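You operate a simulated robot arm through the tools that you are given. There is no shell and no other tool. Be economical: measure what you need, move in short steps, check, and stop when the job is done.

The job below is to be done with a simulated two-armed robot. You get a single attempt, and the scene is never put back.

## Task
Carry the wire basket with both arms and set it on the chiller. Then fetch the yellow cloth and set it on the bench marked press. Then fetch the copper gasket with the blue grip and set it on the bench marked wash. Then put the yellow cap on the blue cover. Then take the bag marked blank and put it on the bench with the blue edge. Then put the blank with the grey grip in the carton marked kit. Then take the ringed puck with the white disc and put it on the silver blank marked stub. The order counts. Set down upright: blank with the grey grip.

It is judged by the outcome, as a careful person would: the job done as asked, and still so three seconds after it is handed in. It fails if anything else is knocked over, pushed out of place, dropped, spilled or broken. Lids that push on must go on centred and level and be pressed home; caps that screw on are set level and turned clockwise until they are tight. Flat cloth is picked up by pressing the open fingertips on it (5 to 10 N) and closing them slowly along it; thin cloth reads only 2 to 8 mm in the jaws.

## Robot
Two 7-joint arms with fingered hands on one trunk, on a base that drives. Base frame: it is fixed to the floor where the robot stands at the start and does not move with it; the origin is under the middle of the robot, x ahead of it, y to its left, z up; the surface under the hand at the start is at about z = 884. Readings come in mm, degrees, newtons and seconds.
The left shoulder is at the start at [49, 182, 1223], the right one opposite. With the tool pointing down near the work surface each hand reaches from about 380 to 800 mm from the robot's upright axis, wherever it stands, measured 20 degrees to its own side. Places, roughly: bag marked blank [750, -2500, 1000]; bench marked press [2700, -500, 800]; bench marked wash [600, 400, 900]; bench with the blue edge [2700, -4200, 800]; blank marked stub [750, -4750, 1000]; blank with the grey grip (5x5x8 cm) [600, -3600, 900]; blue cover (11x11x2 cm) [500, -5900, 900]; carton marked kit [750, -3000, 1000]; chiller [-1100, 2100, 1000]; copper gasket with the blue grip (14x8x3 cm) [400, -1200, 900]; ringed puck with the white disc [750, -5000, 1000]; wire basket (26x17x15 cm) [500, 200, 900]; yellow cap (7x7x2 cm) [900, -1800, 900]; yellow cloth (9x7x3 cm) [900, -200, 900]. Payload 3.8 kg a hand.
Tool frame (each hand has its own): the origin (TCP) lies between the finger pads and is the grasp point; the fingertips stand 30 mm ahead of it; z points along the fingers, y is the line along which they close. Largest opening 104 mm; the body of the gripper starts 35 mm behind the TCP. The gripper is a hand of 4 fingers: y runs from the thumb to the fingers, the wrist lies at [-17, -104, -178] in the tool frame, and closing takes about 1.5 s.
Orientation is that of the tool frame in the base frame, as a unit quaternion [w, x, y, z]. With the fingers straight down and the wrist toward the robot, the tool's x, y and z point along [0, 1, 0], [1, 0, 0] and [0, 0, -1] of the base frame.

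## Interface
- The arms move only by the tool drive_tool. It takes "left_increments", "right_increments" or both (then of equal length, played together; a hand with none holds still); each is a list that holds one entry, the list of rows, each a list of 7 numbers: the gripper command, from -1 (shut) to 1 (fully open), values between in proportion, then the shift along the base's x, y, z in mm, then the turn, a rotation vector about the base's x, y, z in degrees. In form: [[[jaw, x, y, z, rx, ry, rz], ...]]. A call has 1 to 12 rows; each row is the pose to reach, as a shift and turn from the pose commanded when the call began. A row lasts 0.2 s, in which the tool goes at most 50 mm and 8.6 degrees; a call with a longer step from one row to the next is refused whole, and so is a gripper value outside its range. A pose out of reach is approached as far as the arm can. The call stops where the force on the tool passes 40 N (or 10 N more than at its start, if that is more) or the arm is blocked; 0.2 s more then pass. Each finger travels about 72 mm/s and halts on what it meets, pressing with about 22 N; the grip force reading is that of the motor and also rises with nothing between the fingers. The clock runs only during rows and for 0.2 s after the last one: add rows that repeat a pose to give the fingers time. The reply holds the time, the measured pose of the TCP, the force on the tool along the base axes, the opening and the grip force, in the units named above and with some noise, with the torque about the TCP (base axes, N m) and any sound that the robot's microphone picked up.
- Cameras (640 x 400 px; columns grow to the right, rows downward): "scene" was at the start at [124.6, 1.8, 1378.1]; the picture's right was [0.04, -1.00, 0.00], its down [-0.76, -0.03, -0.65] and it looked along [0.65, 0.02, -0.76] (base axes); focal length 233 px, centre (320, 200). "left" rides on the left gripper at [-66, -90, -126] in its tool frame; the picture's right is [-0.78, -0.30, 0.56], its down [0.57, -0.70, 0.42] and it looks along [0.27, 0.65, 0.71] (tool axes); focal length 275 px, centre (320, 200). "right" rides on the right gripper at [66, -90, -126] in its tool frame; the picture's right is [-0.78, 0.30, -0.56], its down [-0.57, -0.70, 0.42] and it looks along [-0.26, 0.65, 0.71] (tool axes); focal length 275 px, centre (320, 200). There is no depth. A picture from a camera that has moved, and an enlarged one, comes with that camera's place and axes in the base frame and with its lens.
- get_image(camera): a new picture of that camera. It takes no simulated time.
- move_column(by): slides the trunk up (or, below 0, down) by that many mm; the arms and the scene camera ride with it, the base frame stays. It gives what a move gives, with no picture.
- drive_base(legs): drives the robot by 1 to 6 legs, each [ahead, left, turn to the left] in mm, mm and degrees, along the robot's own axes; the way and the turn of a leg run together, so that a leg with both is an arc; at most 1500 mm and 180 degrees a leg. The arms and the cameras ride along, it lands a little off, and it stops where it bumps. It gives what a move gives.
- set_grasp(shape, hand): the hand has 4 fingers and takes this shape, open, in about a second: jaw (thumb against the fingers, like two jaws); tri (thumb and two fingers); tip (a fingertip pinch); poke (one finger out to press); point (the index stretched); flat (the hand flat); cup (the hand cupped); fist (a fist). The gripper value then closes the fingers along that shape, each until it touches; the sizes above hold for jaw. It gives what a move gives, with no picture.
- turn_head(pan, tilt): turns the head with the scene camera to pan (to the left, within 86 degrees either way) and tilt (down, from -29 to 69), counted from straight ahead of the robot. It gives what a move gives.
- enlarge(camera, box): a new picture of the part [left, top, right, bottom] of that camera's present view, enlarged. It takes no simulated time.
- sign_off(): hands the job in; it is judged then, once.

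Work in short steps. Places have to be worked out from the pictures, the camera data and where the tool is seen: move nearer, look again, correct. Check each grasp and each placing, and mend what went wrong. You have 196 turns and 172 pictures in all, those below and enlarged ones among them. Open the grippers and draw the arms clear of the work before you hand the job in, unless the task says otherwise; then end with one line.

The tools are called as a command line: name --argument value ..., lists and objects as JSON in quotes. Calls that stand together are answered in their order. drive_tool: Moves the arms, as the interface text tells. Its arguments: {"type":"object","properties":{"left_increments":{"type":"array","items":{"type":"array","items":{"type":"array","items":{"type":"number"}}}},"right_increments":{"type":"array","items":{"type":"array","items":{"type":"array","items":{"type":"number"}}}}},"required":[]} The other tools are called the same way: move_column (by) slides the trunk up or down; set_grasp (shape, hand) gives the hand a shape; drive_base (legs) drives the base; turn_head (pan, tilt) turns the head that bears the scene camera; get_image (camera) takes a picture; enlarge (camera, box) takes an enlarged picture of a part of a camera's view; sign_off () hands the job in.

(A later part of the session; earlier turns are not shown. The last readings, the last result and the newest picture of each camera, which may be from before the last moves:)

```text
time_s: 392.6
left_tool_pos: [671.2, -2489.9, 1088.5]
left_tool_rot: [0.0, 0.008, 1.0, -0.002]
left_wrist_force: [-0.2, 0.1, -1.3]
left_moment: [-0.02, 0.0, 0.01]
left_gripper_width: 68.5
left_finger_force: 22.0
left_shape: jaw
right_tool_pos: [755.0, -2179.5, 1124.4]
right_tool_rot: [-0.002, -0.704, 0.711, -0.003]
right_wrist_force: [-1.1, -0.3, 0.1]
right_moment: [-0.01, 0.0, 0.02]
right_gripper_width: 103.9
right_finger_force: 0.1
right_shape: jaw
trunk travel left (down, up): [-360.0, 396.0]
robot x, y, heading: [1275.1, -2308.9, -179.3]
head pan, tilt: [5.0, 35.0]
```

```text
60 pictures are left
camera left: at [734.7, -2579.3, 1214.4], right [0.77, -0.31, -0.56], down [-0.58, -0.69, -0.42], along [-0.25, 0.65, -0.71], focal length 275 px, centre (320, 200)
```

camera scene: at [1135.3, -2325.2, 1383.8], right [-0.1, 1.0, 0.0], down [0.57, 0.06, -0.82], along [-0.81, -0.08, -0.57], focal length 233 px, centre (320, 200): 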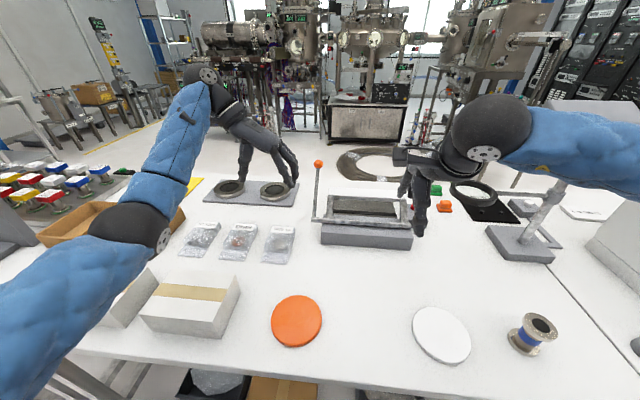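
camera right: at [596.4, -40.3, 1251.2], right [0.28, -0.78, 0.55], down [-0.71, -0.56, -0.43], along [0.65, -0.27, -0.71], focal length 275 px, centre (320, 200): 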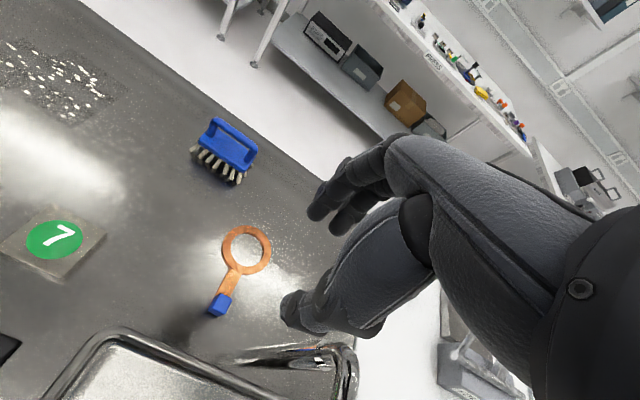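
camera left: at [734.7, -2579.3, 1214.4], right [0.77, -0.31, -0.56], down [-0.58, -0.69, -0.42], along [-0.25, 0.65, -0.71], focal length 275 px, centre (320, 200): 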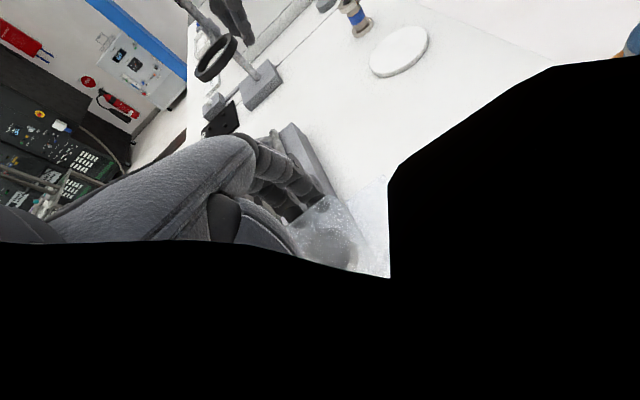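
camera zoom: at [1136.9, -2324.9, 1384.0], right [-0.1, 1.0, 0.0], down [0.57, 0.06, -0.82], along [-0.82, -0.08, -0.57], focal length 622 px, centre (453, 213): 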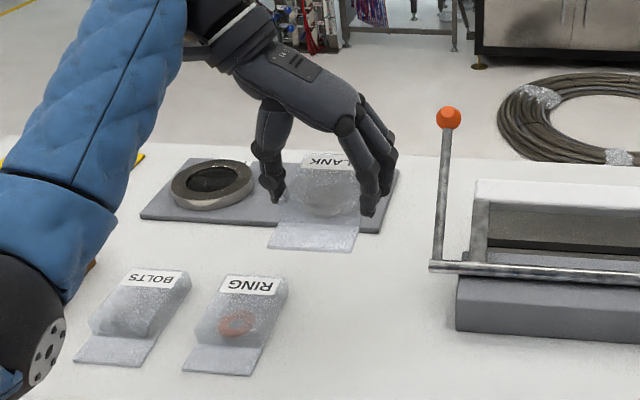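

Bag held. Back out, drive south to y≈−4020 and turn to the blue-edge bench.

drive_base --legs '[[-385, 0, -0.8], [0, 1500, 0], [0, 215, 0], [0, 0, 180]]'

turn_head --pan 5 --tilt 40

get_image --camera "scene"

```text
time_s: 410.6
left_tool_pos: [2279.8, -3846.1, 1087.7]
left_tool_rot: [-0.001, 1.0, -0.018, -0.001]
left_wrist_force: [0.2, 0.7, -1.4]
left_moment: [0.04, 0.05, -0.02]
left_gripper_width: 69.0
left_finger_force: 21.7
left_shape: jaw
right_tool_pos: [2189.3, -4153.7, 1123.8]
right_tool_rot: [-0.002, 0.718, 0.696, 0.003]
right_wrist_force: [0.3, 0.8, 0.0]
right_moment: [0.03, 0.02, -0.01]
right_gripper_width: 103.6
right_finger_force: 0.1
right_shape: jaw
trunk travel left (down, up): [-360.0, 396.0]
robot x, y, heading: [1670.1, -4012.8, -0.2]
head pan, tilt: [5.0, 35.0]
```

```text
time_s: 411.3
left_tool_pos: [2280.2, -3846.2, 1088.1]
left_tool_rot: [-0.001, 1.0, -0.016, 0.0]
left_wrist_force: [-1.2, -0.4, -0.4]
left_moment: [-0.01, 0.01, 0.0]
left_gripper_width: 68.5
left_finger_force: 22.4
left_shape: jaw
right_tool_pos: [2189.4, -4155.4, 1124.1]
right_tool_rot: [-0.002, 0.717, 0.697, 0.004]
right_wrist_force: [0.4, 0.1, 0.0]
right_moment: [0.0, 0.02, -0.01]
right_gripper_width: 103.4
right_finger_force: 0.1
right_shape: jaw
trunk travel left (down, up): [-360.0, 396.0]
robot x, y, heading: [1670.0, -4010.1, -0.6]
head pan, tilt: [5.0, 40.0]
```

```text
59 pictures are left
camera scene: at [1808.1, -4004.9, 1376.4], right [0.08, -1.0, 0.0], down [-0.64, -0.05, -0.77], along [0.76, 0.06, -0.64], focal length 233 px, centre (320, 200)
```

scene: 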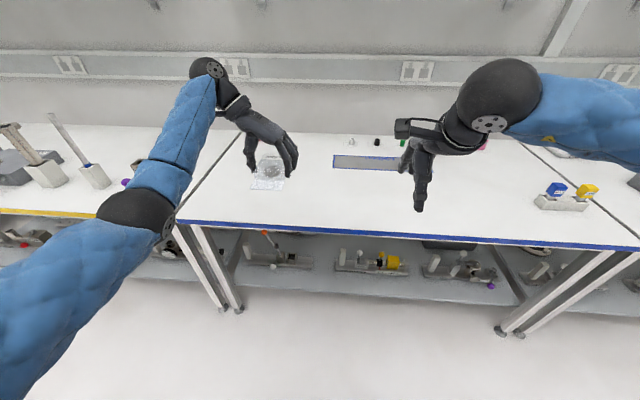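

Free space beneath. Move ahead 170 mm, lower the trunk, then down gently.

drive_base --legs '[[170, 0, 0]]'

move_column --by -150

get_image --camera "scene"

drive_tool --left_increments '[[[-1, 0, 0, -20, 0, 0, 0], [-1, 0, 0, -35, 0, 0, 0], [-1, 0, 0, -45, 0, 0, 0], [-1, 0, 0, -50, 0, 0, 0], [-1, 0, 0, -54, 0, 0, 0]]]'

```text
time_s: 412.7
left_tool_pos: [2454.0, -3848.0, 1087.0]
left_tool_rot: [0.0, 1.0, -0.018, -0.001]
left_wrist_force: [0.9, -0.2, -2.3]
left_moment: [0.01, 0.03, -0.02]
left_gripper_width: 68.2
left_finger_force: 22.3
left_shape: jaw
right_tool_pos: [2362.1, -4156.2, 1123.4]
right_tool_rot: [-0.002, 0.718, 0.696, 0.002]
right_wrist_force: [0.3, 0.6, 0.0]
right_moment: [-0.02, 0.01, -0.01]
right_gripper_width: 103.6
right_finger_force: 0.1
right_shape: jaw
trunk travel left (down, up): [-360.0, 396.0]
robot x, y, heading: [1842.4, -4012.6, -0.4]
head pan, tilt: [5.0, 40.0]
```

```text
time_s: 414.5
left_tool_pos: [2451.3, -3847.9, 939.5]
left_tool_rot: [-0.001, 1.0, -0.017, 0.001]
left_wrist_force: [-0.7, 0.2, -0.7]
left_moment: [-0.02, -0.03, -0.03]
left_gripper_width: 68.5
left_finger_force: 22.3
left_shape: jaw
right_tool_pos: [2360.1, -4155.9, 975.6]
right_tool_rot: [-0.002, 0.717, 0.697, 0.004]
right_wrist_force: [0.2, -1.1, 0.2]
right_moment: [0.02, -0.02, -0.01]
right_gripper_width: 103.7
right_finger_force: 0.2
right_shape: jaw
trunk travel left (down, up): [-210.0, 546.0]
robot x, y, heading: [1846.8, -4010.6, -0.3]
head pan, tilt: [5.0, 40.0]
```

```text
58 pictures are left
camera scene: at [2040.6, -4006.4, 1223.5], right [0.08, -1.0, 0.0], down [-0.64, -0.05, -0.77], along [0.76, 0.06, -0.64], focal length 233 px, centre (320, 200)
```

scene: 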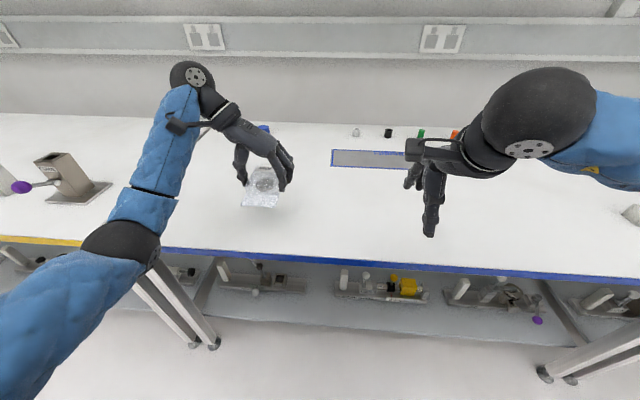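

```text
time_s: 415.7
left_tool_pos: [2451.9, -3848.8, 883.1]
left_tool_rot: [-0.001, 1.0, -0.017, -0.001]
left_wrist_force: [-1.3, -0.1, -1.8]
left_moment: [0.02, 0.03, 0.0]
left_gripper_width: 68.4
left_finger_force: 22.0
left_shape: jaw
right_tool_pos: [2361.0, -4155.7, 973.9]
right_tool_rot: [-0.002, 0.718, 0.696, 0.003]
right_wrist_force: [-0.6, -0.6, -0.3]
right_moment: [0.02, 0.05, 0.0]
right_gripper_width: 103.6
right_finger_force: 0.1
right_shape: jaw
trunk travel left (down, up): [-210.0, 546.0]
robot x, y, heading: [1845.7, -4009.6, -0.4]
head pan, tilt: [5.0, 40.0]
```

No contact yet at 883; continue down slowly until touch.

drive_tool --left_increments '[[[-1, 0, 0, -5, 0, 0, 0], [-1, 0, 0, -10, 0, 0, 0], [-1, 0, 0, -15, 0, 0, 0], [-1, 0, 0, -20, 0, 0, 0], [-1, 0, 0, -25, 0, 0, 0], [-1, 0, 0, -30, 0, 0, 0]]]'

enlarge --camera "scene" --box '[190, 120, 340, 240]'

```text
time_s: 417.1
left_tool_pos: [2452.2, -3846.9, 852.8]
left_tool_rot: [-0.001, 1.0, -0.018, 0.0]
left_wrist_force: [-0.3, 0.8, -0.4]
left_moment: [0.0, 0.0, 0.0]
left_gripper_width: 68.4
left_finger_force: 21.9
left_shape: jaw
right_tool_pos: [2360.4, -4155.5, 974.4]
right_tool_rot: [-0.003, 0.717, 0.697, 0.003]
right_wrist_force: [1.2, 0.1, -0.1]
right_moment: [0.03, 0.02, 0.0]
right_gripper_width: 103.9
right_finger_force: 0.0
right_shape: jaw
trunk travel left (down, up): [-210.0, 546.0]
robot x, y, heading: [1845.6, -4010.6, -0.4]
head pan, tilt: [5.0, 40.0]
```

```text
3.33 times, centred on (265, 180) of scene
camera zoom: at [2041.2, -4006.4, 1223.2], right [0.08, -1.0, 0.0], down [-0.64, -0.05, -0.77], along [0.76, 0.06, -0.64], focal length 778 px, centre (503, 267)
```

zoom: 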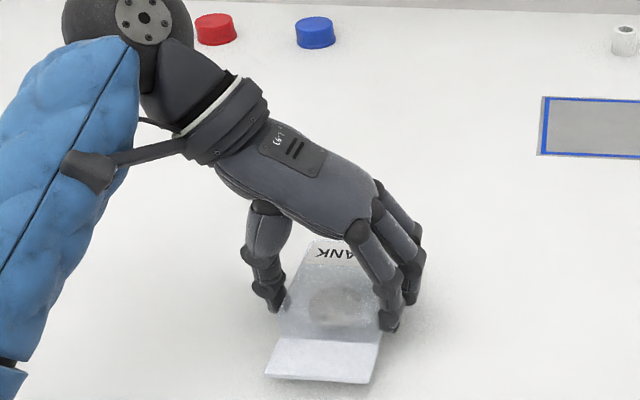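

drive_tool --left_increments '[[[-1, 0, 0, -4, 0, 0, 0], [-1, 0, 0, -8, 0, 0, 0], [-1, 0, 0, -12, 0, 0, 0], [-1, 0, 0, -16, 0, 0, 0], [-1, 0, 0, -20, 0, 0, 0]]]'

```text
time_s: 418.3
left_tool_pos: [2452.8, -3847.3, 837.5]
left_tool_rot: [0.0, 1.0, -0.017, 0.002]
left_wrist_force: [0.1, 1.0, 11.8]
left_moment: [0.09, -0.04, -0.02]
left_gripper_width: 68.3
left_finger_force: 21.7
left_shape: jaw
right_tool_pos: [2358.9, -4155.3, 974.2]
right_tool_rot: [-0.002, 0.717, 0.697, 0.002]
right_wrist_force: [0.5, -0.6, -0.5]
right_moment: [0.02, -0.03, 0.02]
right_gripper_width: 103.8
right_finger_force: 0.0
right_shape: jaw
trunk travel left (down, up): [-210.0, 546.0]
robot x, y, heading: [1842.1, -4012.3, -0.4]
head pan, tilt: [5.0, 40.0]
```

Contact at TCP 837.5 (12 N). Release and rise.

drive_tool --left_increments '[[[-1, 0, 0, 2, 0, 0, 0], [-0.4, 0, 0, 2, 0, 0, 0], [0.2, 0, 0, 2, 0, 0, 0], [0.8, 0, 0, 2, 0, 0, 0], [0.9, 0, 0, 2, 0, 0, 0], [0.9, 0, 0, 2, 0, 0, 0], [0.9, 0, 0, 20, 0, 0, 0], [0.9, 0, 0, 60, 0, 0, 0], [0.9, 0, 0, 105, 0, 0, 0], [0.9, 0, 0, 150, 0, 0, 0], [0.9, 0, 0, 195, 0, 0, 0], [0.9, 0, 0, 240, 0, 0, 0]]]'

move_column --by 150

get_image --camera "scene"

```text
time_s: 420.9
left_tool_pos: [2451.6, -3847.4, 1074.0]
left_tool_rot: [-0.001, 1.0, -0.018, -0.001]
left_wrist_force: [-0.4, 0.1, -0.2]
left_moment: [0.0, 0.0, 0.0]
left_gripper_width: 98.5
left_finger_force: 0.0
left_shape: jaw
right_tool_pos: [2361.4, -4156.2, 974.8]
right_tool_rot: [-0.001, 0.718, 0.697, 0.003]
right_wrist_force: [-0.4, 0.6, -0.1]
right_moment: [0.0, 0.01, 0.03]
right_gripper_width: 104.1
right_finger_force: 0.0
right_shape: jaw
trunk travel left (down, up): [-210.0, 546.0]
robot x, y, heading: [1839.2, -4012.5, -0.5]
head pan, tilt: [5.0, 40.0]
```

```text
time_s: 422.6
left_tool_pos: [2453.6, -3847.6, 1222.1]
left_tool_rot: [-0.001, 1.0, -0.017, -0.001]
left_wrist_force: [-0.1, 0.1, 0.8]
left_moment: [0.02, 0.01, -0.02]
left_gripper_width: 98.5
left_finger_force: 0.1
left_shape: jaw
right_tool_pos: [2361.3, -4155.8, 1124.2]
right_tool_rot: [-0.002, 0.718, 0.696, 0.003]
right_wrist_force: [-0.2, 0.6, 0.3]
right_moment: [-0.02, 0.04, 0.01]
right_gripper_width: 103.8
right_finger_force: 0.0
right_shape: jaw
trunk travel left (down, up): [-360.0, 396.0]
robot x, y, heading: [1842.7, -4012.1, -0.3]
head pan, tilt: [5.0, 40.0]
```

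```text
56 pictures are left
camera scene: at [1980.2, -4006.1, 1376.2], right [0.08, -1.0, 0.0], down [-0.64, -0.05, -0.77], along [0.76, 0.06, -0.64], focal length 233 px, centre (320, 200)
```

scene: 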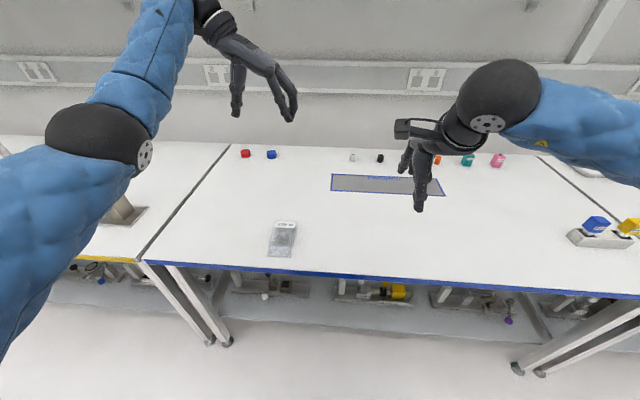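

Bag placed. Now find the blank with the grey grip near (600, −3600): back off, shift north, turn around.

drive_base --legs '[[-230, 0, 0], [0, 400, 0], [0, 0, 180]]'

turn_head --pan 0 --tilt 35

get_image --camera "scene"

```text
time_s: 433.8
left_tool_pos: [1008.8, -3782.9, 1223.4]
left_tool_rot: [0.0, 0.013, 1.0, -0.001]
left_wrist_force: [-0.7, 0.9, 0.4]
left_moment: [0.0, 0.0, 0.01]
left_gripper_width: 98.1
left_finger_force: 0.1
left_shape: jaw
right_tool_pos: [1097.0, -3473.2, 1124.7]
right_tool_rot: [-0.003, -0.7, 0.714, -0.002]
right_wrist_force: [0.9, 0.4, 0.7]
right_moment: [0.03, -0.01, 0.01]
right_gripper_width: 103.7
right_finger_force: 0.0
right_shape: jaw
trunk travel left (down, up): [-360.0, 396.0]
robot x, y, heading: [1615.9, -3616.3, -179.9]
head pan, tilt: [5.0, 40.0]
```

```text
time_s: 434.5
left_tool_pos: [1009.0, -3783.3, 1224.8]
left_tool_rot: [0.0, 0.012, 1.0, -0.001]
left_wrist_force: [-0.2, -0.1, 0.4]
left_moment: [0.04, 0.0, -0.01]
left_gripper_width: 98.5
left_finger_force: 0.0
left_shape: jaw
right_tool_pos: [1097.6, -3473.2, 1123.5]
right_tool_rot: [-0.003, -0.7, 0.714, -0.001]
right_wrist_force: [0.1, 0.1, 0.2]
right_moment: [-0.01, 0.0, 0.0]
right_gripper_width: 104.0
right_finger_force: 0.1
right_shape: jaw
trunk travel left (down, up): [-360.0, 396.0]
robot x, y, heading: [1619.6, -3613.6, -180.0]
head pan, tilt: [0.0, 35.0]
```

```text
55 pictures are left
camera scene: at [1476.0, -3614.5, 1383.9], right [0.0, 1.0, 0.0], down [0.57, 0.0, -0.82], along [-0.82, 0.0, -0.57], focal length 233 px, centre (320, 200)
```

scene: 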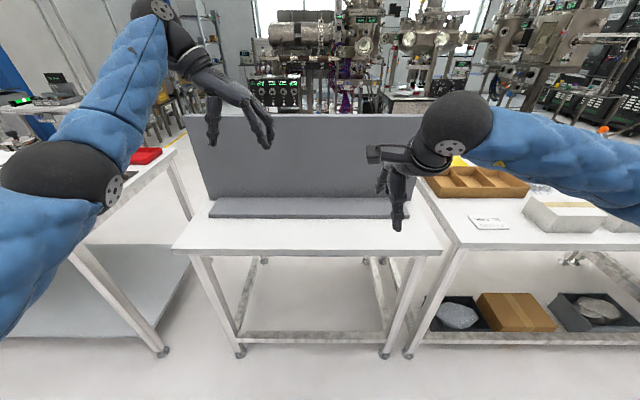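

A tall screen blocks this side, so the blank must be taken from the front aisle. I go round the south end again.

drive_base --legs '[[0, 1500, 0], [0, 1500, 0], [0, 200, 0], [1500, 0, 0], [350, 0, 0]]'

drive_base --legs '[[0, -450, 0], [0, 0, -180], [-100, 0, 0], [0, 1500, 0], [0, 1100, 0]]'

turn_head --pan 10 --tilt 35

get_image --camera "scene"

```text
time_s: 459.1
left_tool_pos: [-845.4, -6971.0, 1222.8]
left_tool_rot: [-0.001, 0.02, 1.0, -0.001]
left_wrist_force: [-1.0, 0.2, 0.0]
left_moment: [-0.04, -0.06, -0.04]
left_gripper_width: 98.5
left_finger_force: 0.0
left_shape: jaw
right_tool_pos: [-752.0, -6664.1, 1123.7]
right_tool_rot: [-0.002, -0.694, 0.72, -0.002]
right_wrist_force: [0.9, -0.8, 0.4]
right_moment: [0.01, -0.04, 0.02]
right_gripper_width: 103.6
right_finger_force: 0.0
right_shape: jaw
trunk travel left (down, up): [-360.0, 396.0]
robot x, y, heading: [-234.1, -6811.0, 179.6]
head pan, tilt: [0.0, 35.0]
```

```text
time_s: 482.2
left_tool_pos: [305.9, -3603.6, 1223.2]
left_tool_rot: [0.0, 1.0, -0.014, 0.001]
left_wrist_force: [0.3, 0.1, 0.6]
left_moment: [0.01, -0.02, 0.01]
left_gripper_width: 98.6
left_finger_force: 0.0
left_shape: jaw
right_tool_pos: [215.7, -3912.2, 1124.3]
right_tool_rot: [-0.002, 0.715, 0.699, 0.002]
right_wrist_force: [0.4, 0.7, 0.4]
right_moment: [-0.02, -0.01, 0.01]
right_gripper_width: 103.7
right_finger_force: 0.1
right_shape: jaw
trunk travel left (down, up): [-360.0, 396.0]
robot x, y, heading: [-304.3, -3772.4, -0.1]
head pan, tilt: [0.0, 35.0]
```

```text
time_s: 482.9
left_tool_pos: [305.6, -3604.2, 1224.3]
left_tool_rot: [-0.001, 1.0, -0.015, 0.0]
left_wrist_force: [0.2, -0.4, -0.6]
left_moment: [0.01, -0.03, 0.0]
left_gripper_width: 98.2
left_finger_force: 0.1
left_shape: jaw
right_tool_pos: [216.4, -3911.9, 1123.8]
right_tool_rot: [-0.002, 0.716, 0.698, 0.003]
right_wrist_force: [-0.3, -0.5, -0.1]
right_moment: [0.0, -0.02, -0.03]
right_gripper_width: 103.7
right_finger_force: 0.0
right_shape: jaw
trunk travel left (down, up): [-360.0, 396.0]
robot x, y, heading: [-302.5, -3771.2, -0.1]
head pan, tilt: [10.0, 35.0]
```

```text
54 pictures are left
camera scene: at [-163.6, -3757.5, 1384.0], right [0.17, -0.98, 0.0], down [-0.56, -0.1, -0.82], along [0.81, 0.14, -0.57], focal length 233 px, centre (320, 200)
```

scene: 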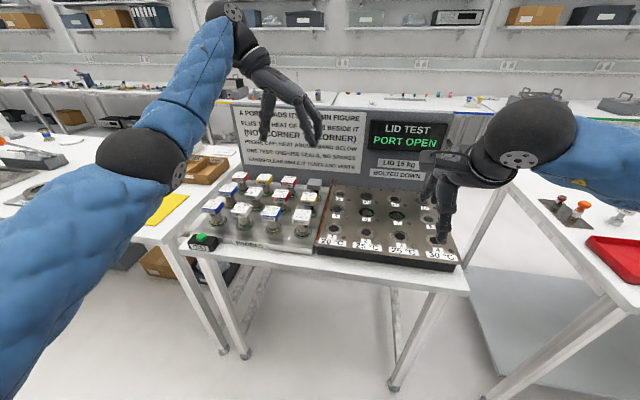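

The rack of capped blanks is here. Enlarge to find the grey grip.

enlarge --camera "scene" --box '[180, 160, 340, 260]'

enlarge --camera "scene" --box '[100, 130, 260, 240]'

```text
4.00 times, centred on (260, 210) of scene
camera zoom: at [-163.6, -3757.5, 1384.0], right [0.17, -0.98, 0.0], down [-0.56, -0.1, -0.82], along [0.81, 0.14, -0.57], focal length 933 px, centre (560, 160)
```

zoom: 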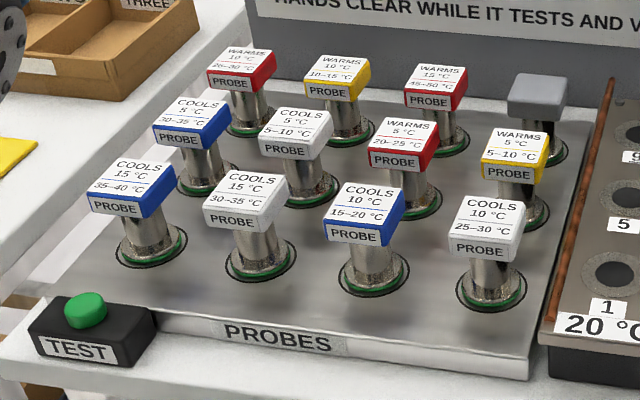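

```text
3.64 times, centred on (180, 185) of scene
camera zoom: at [-163.6, -3757.5, 1384.0], right [0.17, -0.98, 0.0], down [-0.56, -0.1, -0.82], along [0.81, 0.14, -0.57], focal length 848 px, centre (829, 254)
```

zoom: 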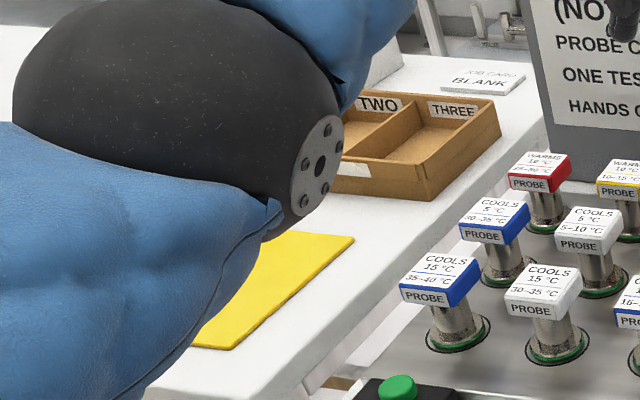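

The grey-gripped blank stands at ≈(530, −3622), top z≈968, with neighbours ~90 mm away. The left hand's present orientation (closing along y) suits; drive so it sits above.

drive_base --legs '[[222, -18, 0]]'

drive_tool --left_increments '[[[0.45, 0, 0, -40, 0, 0, 0], [0.45, 0, 0, -80, 0, 0, 0], [0.45, 0, 0, -120, 0, 0, 0], [0.45, 0, 0, -160, 0, 0, 0]]]'

turn_head --pan 15 --tilt 50

get_image --camera "left"

get_image --camera "scene"

```text
time_s: 484.6
left_tool_pos: [530.2, -3621.4, 1223.2]
left_tool_rot: [-0.001, 1.0, -0.013, -0.001]
left_wrist_force: [-0.1, -0.8, -0.2]
left_moment: [-0.03, 0.03, -0.02]
left_gripper_width: 98.3
left_finger_force: 0.0
left_shape: jaw
right_tool_pos: [442.2, -3930.2, 1124.0]
right_tool_rot: [-0.002, 0.714, 0.7, 0.002]
right_wrist_force: [0.6, -0.5, -0.3]
right_moment: [-0.01, 0.04, 0.06]
right_gripper_width: 103.6
right_finger_force: 0.1
right_shape: jaw
trunk travel left (down, up): [-360.0, 396.0]
robot x, y, heading: [-77.9, -3792.6, -0.1]
head pan, tilt: [10.0, 35.0]
```

```text
time_s: 485.6
left_tool_pos: [528.6, -3620.8, 1063.5]
left_tool_rot: [-0.002, 1.0, -0.014, 0.0]
left_wrist_force: [0.6, -0.6, -0.4]
left_moment: [0.0, 0.02, -0.05]
left_gripper_width: 75.7
left_finger_force: 0.0
left_shape: jaw
right_tool_pos: [440.3, -3929.8, 1124.3]
right_tool_rot: [-0.001, 0.714, 0.7, 0.003]
right_wrist_force: [0.6, 0.4, 1.3]
right_moment: [-0.04, -0.01, 0.01]
right_gripper_width: 103.8
right_finger_force: 0.0
right_shape: jaw
trunk travel left (down, up): [-360.0, 396.0]
robot x, y, heading: [-79.0, -3792.7, -0.0]
head pan, tilt: [10.0, 35.0]
```

```text
time_s: 486.4
left_tool_pos: [527.3, -3621.1, 1063.4]
left_tool_rot: [-0.001, 1.0, -0.014, 0.0]
left_wrist_force: [-0.4, -0.5, -0.2]
left_moment: [-0.03, 0.02, 0.01]
left_gripper_width: 75.8
left_finger_force: 0.0
left_shape: jaw
right_tool_pos: [440.2, -3929.0, 1124.1]
right_tool_rot: [-0.002, 0.714, 0.7, 0.003]
right_wrist_force: [0.1, -0.2, -0.4]
right_moment: [-0.04, 0.02, 0.03]
right_gripper_width: 103.6
right_finger_force: 0.0
right_shape: jaw
trunk travel left (down, up): [-360.0, 396.0]
robot x, y, heading: [-80.4, -3789.1, 0.2]
head pan, tilt: [15.0, 50.0]
```

```text
51 pictures are left
camera left: at [464.1, -3528.1, 1190.0], right [-0.77, 0.32, -0.56], down [0.59, 0.69, -0.42], along [0.25, -0.65, -0.71], focal length 275 px, centre (320, 200)
```

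left: 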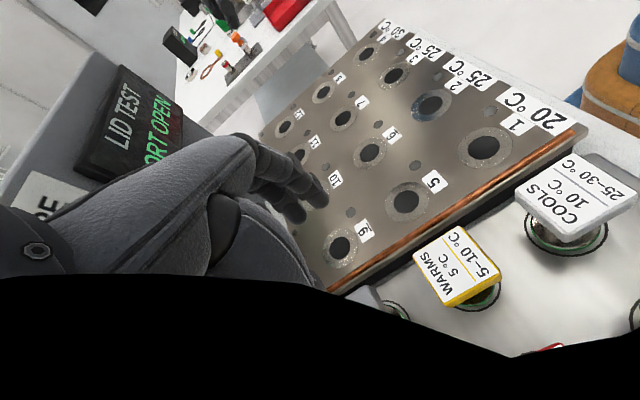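

```text
50 pictures are left
camera scene: at [47.7, -3770.4, 1362.3], right [0.26, -0.97, 0.0], down [-0.74, -0.2, -0.64], along [0.62, 0.17, -0.77], focal length 233 px, centre (320, 200)
```

scene: 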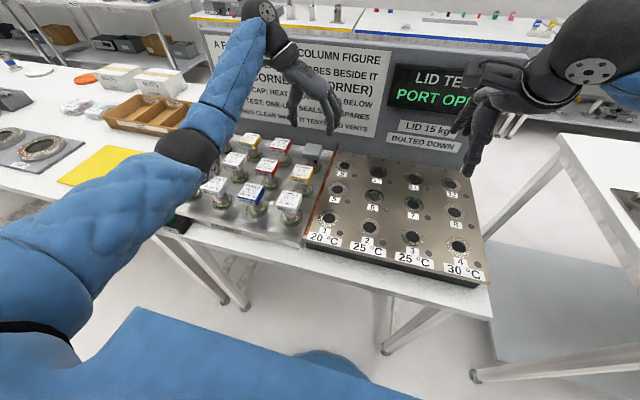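

The grey cap is at (312, 152) in the scene view. Enlarge for precise position.

enlarge --camera "scene" --box '[260, 60, 360, 220]'

```text
2.50 times, centred on (310, 140) of scene
camera zoom: at [47.7, -3770.4, 1362.3], right [0.26, -0.97, 0.0], down [-0.74, -0.2, -0.64], along [0.62, 0.17, -0.77], focal length 583 px, centre (345, 350)
```

zoom: 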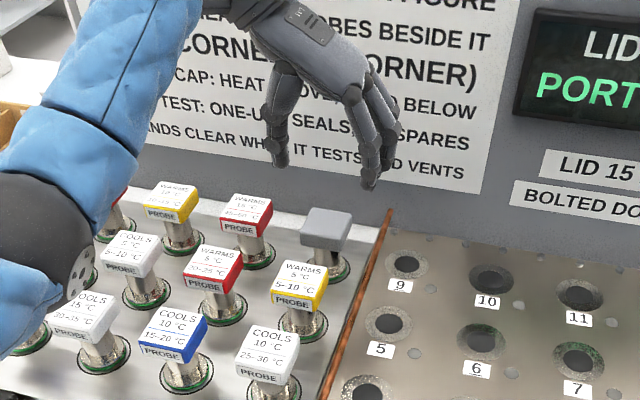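

Grey cap centre ≈(539, −3617), top ≈960. Shift and lower until the tips are just above cap level, then check.

drive_tool --left_increments '[[[0.45, 11, 4, 0, 0, 0, 0], [0.45, 11, 4, -30, 0, 0, 0], [0.45, 11, 4, -62, 0, 0, 0], [0.45, 11, 4, -66, 0, 0, 0]]]'

enlarge --camera "scene" --box '[270, 100, 350, 180]'

get_image --camera "left"

```text
time_s: 487.4
left_tool_pos: [539.6, -3618.1, 997.4]
left_tool_rot: [-0.001, 1.0, -0.013, 0.002]
left_wrist_force: [0.9, 0.6, -0.8]
left_moment: [0.03, 0.0, 0.02]
left_gripper_width: 75.6
left_finger_force: 0.0
left_shape: jaw
right_tool_pos: [440.7, -3929.3, 1123.6]
right_tool_rot: [-0.002, 0.715, 0.7, 0.004]
right_wrist_force: [0.4, -0.3, -0.3]
right_moment: [0.0, 0.02, -0.03]
right_gripper_width: 103.6
right_finger_force: 0.1
right_shape: jaw
trunk travel left (down, up): [-360.0, 396.0]
robot x, y, heading: [-79.0, -3790.4, 0.2]
head pan, tilt: [15.0, 50.0]
```

```text
5.00 times, centred on (310, 140) of scene
camera zoom: at [47.5, -3770.4, 1362.3], right [0.26, -0.97, 0.0], down [-0.74, -0.2, -0.64], along [0.62, 0.17, -0.77], focal length 1166 px, centre (370, 500)
```

zoom: 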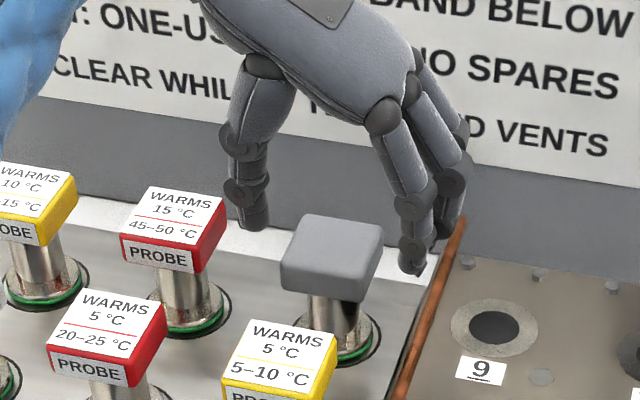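

```text
47 pictures are left
camera left: at [475.2, -3525.2, 1123.7], right [-0.77, 0.32, -0.56], down [0.59, 0.69, -0.42], along [0.25, -0.65, -0.71], focal length 275 px, centre (320, 200)
```

left: 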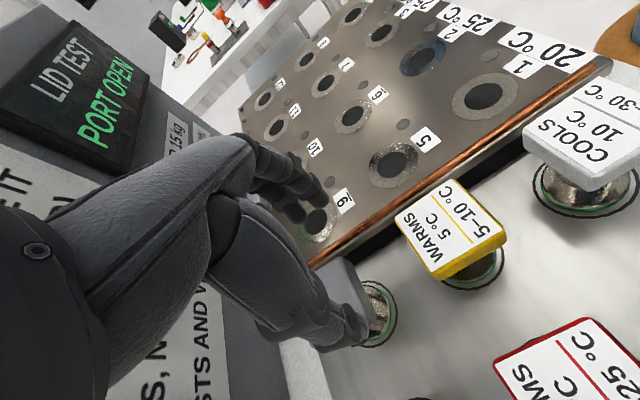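

Alignment is good within ~4 mm, but the thumb is close to the red neighbour. Narrow the opening slightly, shift −4 mm in y, and descend to z≈948.

drive_tool --left_increments '[[[0.33, 0, -4, 0, 0, 0, 0], [0.33, 0, -4, 0, 0, 0, 0], [0.33, 0, -4, -15, 0, 0, 0], [0.33, 0, -4, -30, 0, 0, 0], [0.33, 0, -4, -42, 0, 0, 0], [0.33, 0, -4, -49, 0, 0, 0]]]'

enlarge --camera "scene" --box '[270, 100, 350, 180]'

```text
time_s: 488.8
left_tool_pos: [541.3, -3621.6, 948.4]
left_tool_rot: [0.0, 1.0, -0.014, 0.0]
left_wrist_force: [-0.5, 0.7, 0.2]
left_moment: [-0.01, -0.01, 0.01]
left_gripper_width: 69.6
left_finger_force: 0.1
left_shape: jaw
right_tool_pos: [438.5, -3929.2, 1124.2]
right_tool_rot: [-0.002, 0.714, 0.7, 0.003]
right_wrist_force: [0.0, -0.9, 0.3]
right_moment: [-0.03, -0.02, -0.02]
right_gripper_width: 103.4
right_finger_force: 0.0
right_shape: jaw
trunk travel left (down, up): [-360.0, 396.0]
robot x, y, heading: [-78.2, -3792.2, -0.0]
head pan, tilt: [15.0, 50.0]
```

```text
5.00 times, centred on (310, 140) of scene
camera zoom: at [47.5, -3770.3, 1362.3], right [0.26, -0.97, 0.0], down [-0.74, -0.2, -0.64], along [0.62, 0.17, -0.77], focal length 1166 px, centre (370, 500)
```

zoom: 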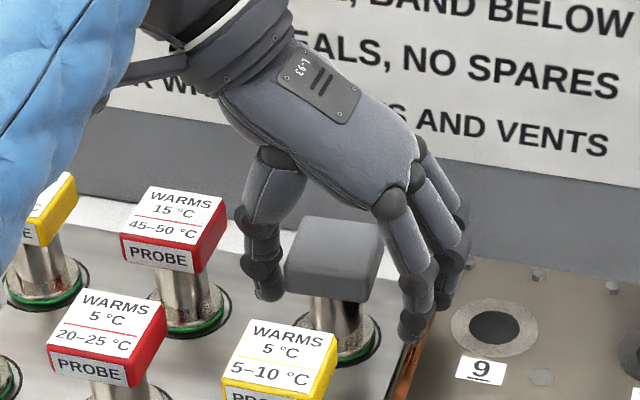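

Fingers straddle the cap without contact or touching neighbours. Close, then lift straight up.

drive_tool --left_increments '[[[0.1, 0, 0, 0, 0, 0, 0], [-0.2, 0, 0, 0, 0, 0, 0], [-0.5, 0, 0, 0, 0, 0, 0], [-1, 0, 0, 0, 0, 0, 0], [-1, 0, 0, 0, 0, 0, 0], [-1, 0, 0, 0, 0, 0, 0], [-1, 0, 0, 0, 0, 0, 0]]]'

drive_tool --left_increments '[[[-1, 0, 0, 5, 0, 0, 0], [-1, 0, 0, 15, 0, 0, 0], [-1, 0, 0, 35, 0, 0, 0], [-1, 0, 0, 70, 0, 0, 0], [-1, 0, 0, 110, 0, 0, 0], [-1, 0, 0, 150, 0, 0, 0], [-1, 0, 0, 190, 0, 0, 0]]]'

enlarge --camera "scene" --box '[250, 60, 370, 180]'

```text
time_s: 490.4
left_tool_pos: [540.2, -3619.7, 949.4]
left_tool_rot: [-0.001, 1.0, -0.014, -0.001]
left_wrist_force: [0.2, 1.2, -0.5]
left_moment: [-0.01, -0.02, 0.02]
left_gripper_width: 27.6
left_finger_force: 22.3
left_shape: jaw
right_tool_pos: [439.6, -3929.6, 1123.9]
right_tool_rot: [-0.002, 0.714, 0.7, 0.002]
right_wrist_force: [0.0, 0.4, 0.0]
right_moment: [0.0, -0.04, 0.03]
right_gripper_width: 103.2
right_finger_force: 0.1
right_shape: jaw
trunk travel left (down, up): [-360.0, 396.0]
robot x, y, heading: [-75.0, -3790.8, -0.0]
head pan, tilt: [15.0, 50.0]
```

```text
time_s: 491.9
left_tool_pos: [540.0, -3620.9, 1140.2]
left_tool_rot: [-0.001, 1.0, -0.014, 0.0]
left_wrist_force: [-0.6, -0.5, -2.5]
left_moment: [0.01, 0.06, -0.03]
left_gripper_width: 27.6
left_finger_force: 22.1
left_shape: jaw
right_tool_pos: [440.4, -3930.1, 1124.4]
right_tool_rot: [-0.001, 0.715, 0.699, 0.004]
right_wrist_force: [-0.4, -0.1, 0.1]
right_moment: [0.02, 0.01, 0.02]
right_gripper_width: 103.9
right_finger_force: 0.1
right_shape: jaw
trunk travel left (down, up): [-360.0, 396.0]
robot x, y, heading: [-78.6, -3790.0, -0.1]
head pan, tilt: [15.0, 50.0]
```

```text
3.33 times, centred on (310, 120) of scene
camera zoom: at [47.3, -3770.8, 1362.3], right [0.26, -0.97, 0.0], down [-0.74, -0.2, -0.64], along [0.62, 0.17, -0.77], focal length 778 px, centre (353, 467)
```

zoom: 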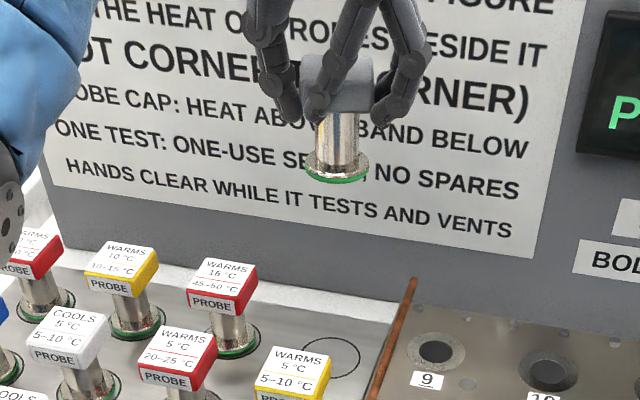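

Lifted upright. Now back off and move to the carton near (654, −2986).

drive_base --legs '[[-260, 0, 0], [0, 640, 0]]'

turn_head --pan 10 --tilt 38

get_image --camera "scene"

```text
time_s: 497.0
left_tool_pos: [275.9, -2969.9, 1138.7]
left_tool_rot: [0.0, 1.0, -0.01, 0.001]
left_wrist_force: [0.2, 0.0, -2.5]
left_moment: [-0.02, 0.04, -0.02]
left_gripper_width: 27.8
left_finger_force: 22.2
left_shape: jaw
right_tool_pos: [176.1, -3279.7, 1124.5]
right_tool_rot: [-0.001, 0.711, 0.703, 0.004]
right_wrist_force: [-0.1, -0.2, -0.8]
right_moment: [0.02, -0.02, 0.0]
right_gripper_width: 103.6
right_finger_force: 0.0
right_shape: jaw
trunk travel left (down, up): [-360.0, 396.0]
robot x, y, heading: [-339.5, -3142.4, 0.5]
head pan, tilt: [15.0, 50.0]
```

```text
time_s: 497.8
left_tool_pos: [274.4, -2968.5, 1138.2]
left_tool_rot: [-0.002, 1.0, -0.01, 0.0]
left_wrist_force: [-0.6, 0.6, -1.6]
left_moment: [-0.02, 0.1, 0.01]
left_gripper_width: 27.5
left_finger_force: 22.3
left_shape: jaw
right_tool_pos: [177.2, -3280.1, 1123.4]
right_tool_rot: [-0.002, 0.712, 0.702, 0.003]
right_wrist_force: [0.3, -0.1, -0.6]
right_moment: [-0.01, 0.01, -0.01]
right_gripper_width: 103.9
right_finger_force: 0.1
right_shape: jaw
trunk travel left (down, up): [-360.0, 396.0]
robot x, y, heading: [-340.7, -3146.7, 0.6]
head pan, tilt: [10.0, 38.0]
```

```text
44 pictures are left
camera scene: at [-207.1, -3129.0, 1379.3], right [0.18, -0.98, 0.0], down [-0.61, -0.11, -0.79], along [0.77, 0.14, -0.62], focal length 233 px, centre (320, 200)
```

scene: 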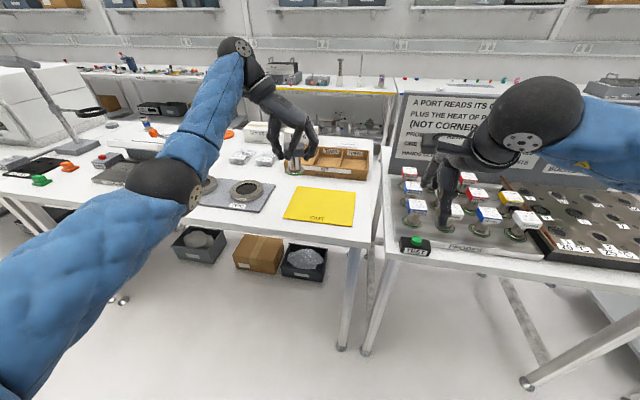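

Enlarge the carton area to check the labels.

enlarge --camera "scene" --box '[230, 110, 390, 210]'

```text
4.00 times, centred on (310, 160) of scene
camera zoom: at [-207.1, -3129.0, 1379.3], right [0.18, -0.98, 0.0], down [-0.61, -0.11, -0.79], along [0.77, 0.14, -0.62], focal length 933 px, centre (360, 360)
```

zoom: 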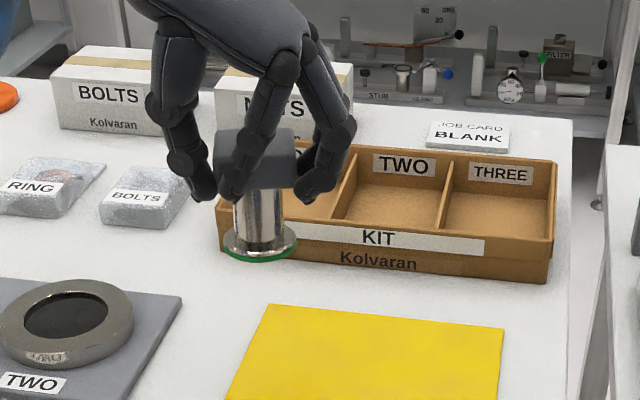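

KIT carton compartment TWO spans x 560–700, y −3066…−2963 with rim z≈935. I rotate the left hand +90° so its fingers fit, then drive closer.

drive_tool --left_increments '[[[-1, 0, 0, 2, 0, 0, 8.2], [-1, 0, 0, 4, 0, 0, 16.4], [-1, 0, 0, 6, 0, 0, 24.6], [-1, 0, 0, 8, 0, 0, 32.8], [-1, 0, 0, 10, 0, 0, 41], [-1, 0, 0, 12, 0, 0, 49.2], [-1, 0, 0, 14, 0, 0, 57.4], [-1, 0, 0, 16, 0, 0, 65.6], [-1, 0, 0, 18, 0, 0, 73.8], [-1, 0, 0, 20, 0, 0, 82], [-1, 0, 0, 20, 0, 0, 89.5], [-1, 0, 0, 20, 0, 0, 89.5]]]'

drive_base --legs '[[258, -35, -0.5]]'

turn_head --pan 15 --tilt 45

get_image --camera "scene"

```text
time_s: 500.4
left_tool_pos: [274.3, -2968.9, 1158.0]
left_tool_rot: [-0.001, 0.717, 0.697, 0.0]
left_wrist_force: [-0.4, 0.1, -1.6]
left_moment: [-0.02, 0.01, 0.05]
left_gripper_width: 27.7
left_finger_force: 21.7
left_shape: jaw
right_tool_pos: [176.1, -3279.9, 1123.1]
right_tool_rot: [-0.003, 0.711, 0.703, 0.003]
right_wrist_force: [0.4, 0.3, -1.1]
right_moment: [-0.01, -0.05, 0.0]
right_gripper_width: 103.8
right_finger_force: 0.0
right_shape: jaw
trunk travel left (down, up): [-360.0, 396.0]
robot x, y, heading: [-342.1, -3142.1, 0.5]
head pan, tilt: [10.0, 38.0]
```

```text
time_s: 502.2
left_tool_pos: [534.3, -3008.6, 1157.6]
left_tool_rot: [-0.001, 0.72, 0.694, 0.0]
left_wrist_force: [0.6, -0.2, -2.8]
left_moment: [-0.1, 0.01, 0.01]
left_gripper_width: 27.4
left_finger_force: 21.9
left_shape: jaw
right_tool_pos: [435.6, -3317.3, 1122.5]
right_tool_rot: [-0.002, 0.714, 0.7, 0.002]
right_wrist_force: [-0.1, -0.3, -0.3]
right_moment: [-0.02, 0.04, 0.01]
right_gripper_width: 103.7
right_finger_force: 0.2
right_shape: jaw
trunk travel left (down, up): [-360.0, 396.0]
robot x, y, heading: [-84.7, -3181.8, -0.0]
head pan, tilt: [10.0, 38.0]
```

```text
time_s: 502.9
left_tool_pos: [534.3, -3007.9, 1157.6]
left_tool_rot: [-0.001, 0.72, 0.694, -0.001]
left_wrist_force: [-0.6, 0.8, -3.1]
left_moment: [-0.05, -0.02, 0.01]
left_gripper_width: 27.7
left_finger_force: 22.4
left_shape: jaw
right_tool_pos: [434.2, -3317.0, 1123.9]
right_tool_rot: [-0.002, 0.714, 0.7, 0.004]
right_wrist_force: [0.7, -0.7, 0.0]
right_moment: [0.03, 0.05, 0.0]
right_gripper_width: 103.6
right_finger_force: 0.0
right_shape: jaw
trunk travel left (down, up): [-360.0, 396.0]
robot x, y, heading: [-86.1, -3179.6, 0.1]
head pan, tilt: [15.0, 45.0]
```

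```text
42 pictures are left
camera scene: at [44.8, -3157.4, 1369.2], right [0.26, -0.97, 0.0], down [-0.68, -0.18, -0.71], along [0.68, 0.18, -0.71], focal length 233 px, centre (320, 200)
```

scene: 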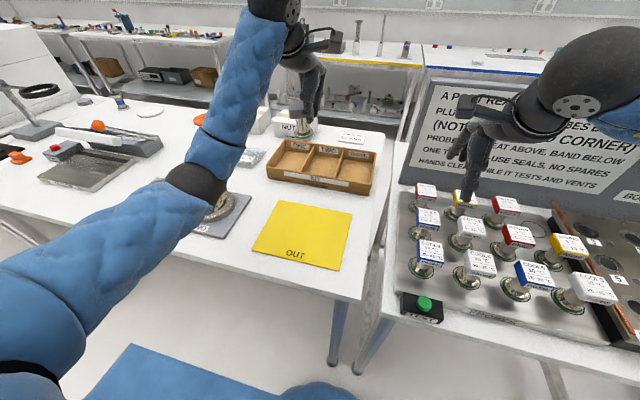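

Now the whole carton is visible; enlarge to pin down compartment TWO.

enlarge --camera "scene" --box '[250, 90, 390, 210]'

```text
3.33 times, centred on (320, 150) of scene
camera zoom: at [44.8, -3157.4, 1369.2], right [0.26, -0.97, 0.0], down [-0.68, -0.18, -0.71], along [0.68, 0.18, -0.71], focal length 778 px, centre (320, 367)
```

zoom: 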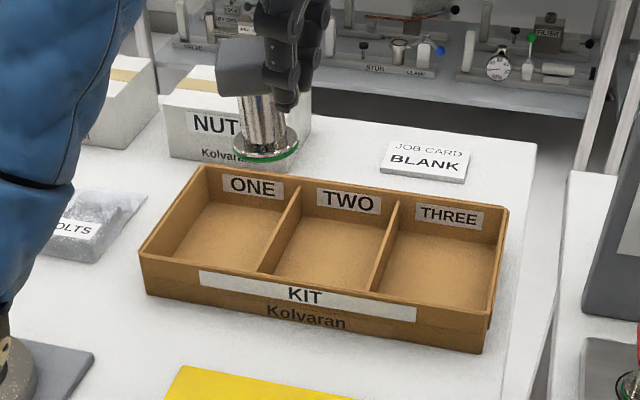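

The blank sits ~20 mm off the TCP sideways, so I steer by the blank itself. Move it over compartment TWO and lower until the base is a little above the rim, then look with both cameras.

drive_tool --left_increments '[[[-1, 35, -9, 0, 0, 0, 0], [-1, 70, -18, 0, 0, 0, 0], [-1, 103, -25, 0, 0, 0, 0], [-1, 103, -25, -40, 0, 0, 0], [-1, 103, -25, -80, 0, 0, 0], [-1, 103, -25, -115, 0, 0, 0], [-1, 103, -25, -118, 0, 0, 0]]]'

enlarge --camera "scene" --box '[250, 90, 390, 210]'

get_image --camera "left"

```text
time_s: 504.5
left_tool_pos: [637.0, -3032.8, 1040.3]
left_tool_rot: [-0.001, 0.72, 0.694, 0.0]
left_wrist_force: [0.1, 0.7, -2.8]
left_moment: [-0.03, -0.01, -0.02]
left_gripper_width: 27.6
left_finger_force: 22.4
left_shape: jaw
right_tool_pos: [433.2, -3317.6, 1123.7]
right_tool_rot: [-0.001, 0.714, 0.701, 0.004]
right_wrist_force: [0.5, 0.0, 0.1]
right_moment: [0.02, 0.01, 0.0]
right_gripper_width: 103.8
right_finger_force: 0.0
right_shape: jaw
trunk travel left (down, up): [-360.0, 396.0]
robot x, y, heading: [-85.2, -3176.8, -0.0]
head pan, tilt: [15.0, 45.0]
```

```text
3.33 times, centred on (320, 150) of scene
camera zoom: at [44.8, -3157.7, 1369.2], right [0.26, -0.97, 0.0], down [-0.68, -0.18, -0.71], along [0.68, 0.18, -0.71], focal length 778 px, centre (320, 367)
```

zoom: 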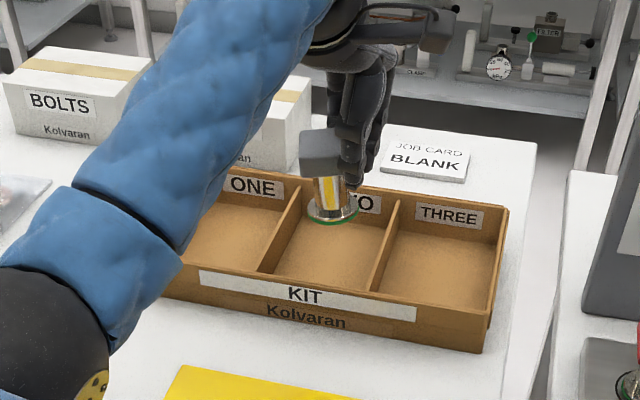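

```text
39 pictures are left
camera left: at [544.8, -3094.8, 1166.3], right [-0.33, -0.76, -0.56], down [-0.68, 0.6, -0.42], along [0.66, 0.24, -0.71], focal length 275 px, centre (320, 200)
```

left: 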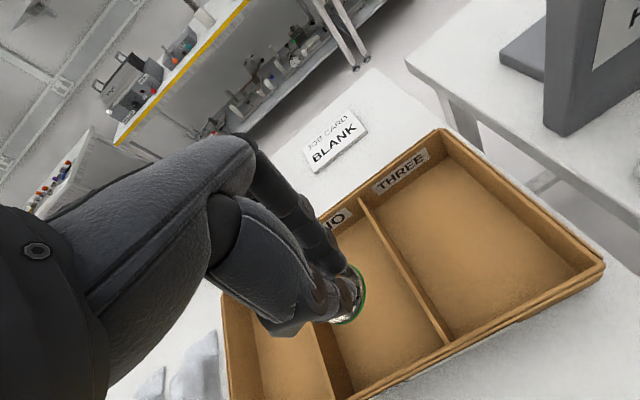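

Triangulated base ≈(637, −3007, 960), compartment centre ≈(640, −3009) – aligned. Lower, slowly at the end until contact.

drive_tool --left_increments '[[[-1, 2, -1, -20, 0, 0, 0], [-1, 2, -1, -40, 0, 0, 0], [-1, 2, -1, -54, 0, 0, 0], [-1, 2, -1, -60, 0, 0, 0], [-1, 2, -1, -64, 0, 0, 0], [-1, 2, -1, -68, 0, 0, 0], [-1, 2, -1, -72, 0, 0, 0]]]'

enlarge --camera "scene" --box '[270, 110, 370, 200]'

```text
time_s: 506.1
left_tool_pos: [639.3, -3034.6, 968.6]
left_tool_rot: [-0.001, 0.72, 0.694, -0.001]
left_wrist_force: [-0.3, 0.8, -2.5]
left_moment: [-0.06, -0.03, 0.02]
left_gripper_width: 27.2
left_finger_force: 22.3
left_shape: jaw
right_tool_pos: [432.9, -3317.5, 1125.1]
right_tool_rot: [-0.001, 0.714, 0.7, 0.003]
right_wrist_force: [-0.3, 0.2, -0.4]
right_moment: [-0.01, 0.02, 0.0]
right_gripper_width: 104.1
right_finger_force: 0.1
right_shape: jaw
trunk travel left (down, up): [-360.0, 396.0]
robot x, y, heading: [-86.5, -3180.6, -0.2]
head pan, tilt: [15.0, 45.0]
```

```text
4.44 times, centred on (320, 155) of scene
camera zoom: at [45.1, -3157.5, 1369.1], right [0.26, -0.97, 0.0], down [-0.68, -0.18, -0.71], along [0.68, 0.18, -0.71], focal length 1037 px, centre (320, 400)
```

zoom: 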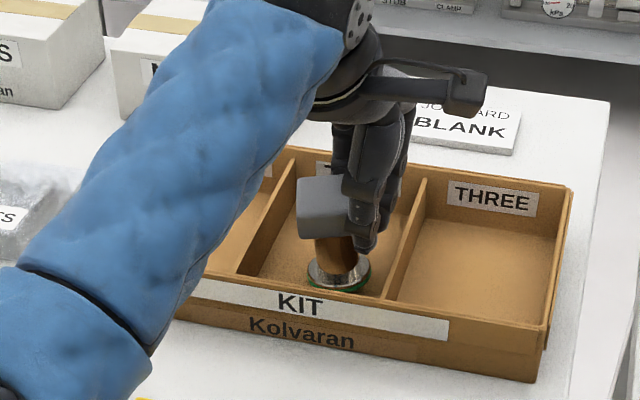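

Base inside the compartment, not yet touching. Continue slowly to contact.

drive_tool --left_increments '[[[-1, 0, 0, -3, 0, 0, 0], [-1, 0, 0, -6, 0, 0, 0], [-1, 0, 0, -9, 0, 0, 0], [-1, 0, 0, -12, 0, 0, 0]]]'

```text
time_s: 507.1
left_tool_pos: [639.6, -3035.5, 958.2]
left_tool_rot: [0.001, 0.72, 0.694, 0.001]
left_wrist_force: [0.4, -2.0, 4.1]
left_moment: [0.03, -0.06, -0.01]
left_gripper_width: 27.5
left_finger_force: 22.2
left_shape: jaw
right_tool_pos: [433.6, -3317.8, 1124.0]
right_tool_rot: [-0.002, 0.714, 0.7, 0.003]
right_wrist_force: [-0.7, 0.1, 0.0]
right_moment: [0.02, 0.01, 0.02]
right_gripper_width: 103.7
right_finger_force: 0.0
right_shape: jaw
trunk travel left (down, up): [-360.0, 396.0]
robot x, y, heading: [-87.6, -3180.1, 0.0]
head pan, tilt: [15.0, 45.0]
```

Standing on the carton floor (contact force). Release gradually and rise straight up.

drive_tool --left_increments '[[[-0.7, 0, 0, 0, 0, 0, 0], [-0.45, 0, 0, 0, 0, 0, 0], [-0.25, 0, 0, 0, 0, 0, 0], [-0.05, 0, 0, 0, 0, 0, 0], [0.1, 0, 0, 0, 0, 0, 0], [0.2, 0, 0, 0, 0, 0, 0], [0.2, 0, 0, 0, 0, 0, 0]]]'

enlarge --camera "scene" --box '[270, 110, 370, 200]'

```text
time_s: 508.7
left_tool_pos: [639.1, -3034.5, 956.3]
left_tool_rot: [-0.001, 0.72, 0.694, -0.001]
left_wrist_force: [-0.5, 0.8, -0.4]
left_moment: [-0.04, 0.02, 0.0]
left_gripper_width: 61.8
left_finger_force: 0.1
left_shape: jaw
right_tool_pos: [434.1, -3316.7, 1124.3]
right_tool_rot: [-0.001, 0.714, 0.7, 0.003]
right_wrist_force: [0.1, -0.6, 0.1]
right_moment: [0.05, -0.02, 0.02]
right_gripper_width: 103.8
right_finger_force: 0.0
right_shape: jaw
trunk travel left (down, up): [-360.0, 396.0]
robot x, y, heading: [-84.6, -3173.8, 0.0]
head pan, tilt: [15.0, 45.0]
```

```text
4.44 times, centred on (320, 155) of scene
camera zoom: at [44.8, -3157.5, 1369.2], right [0.26, -0.97, 0.0], down [-0.68, -0.18, -0.71], along [0.68, 0.18, -0.71], focal length 1037 px, centre (320, 400)
```

zoom: 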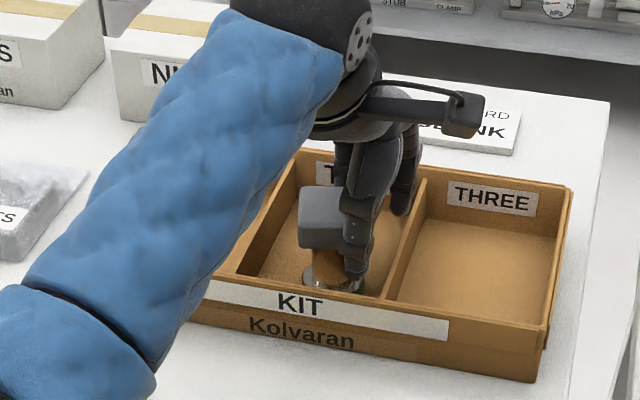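

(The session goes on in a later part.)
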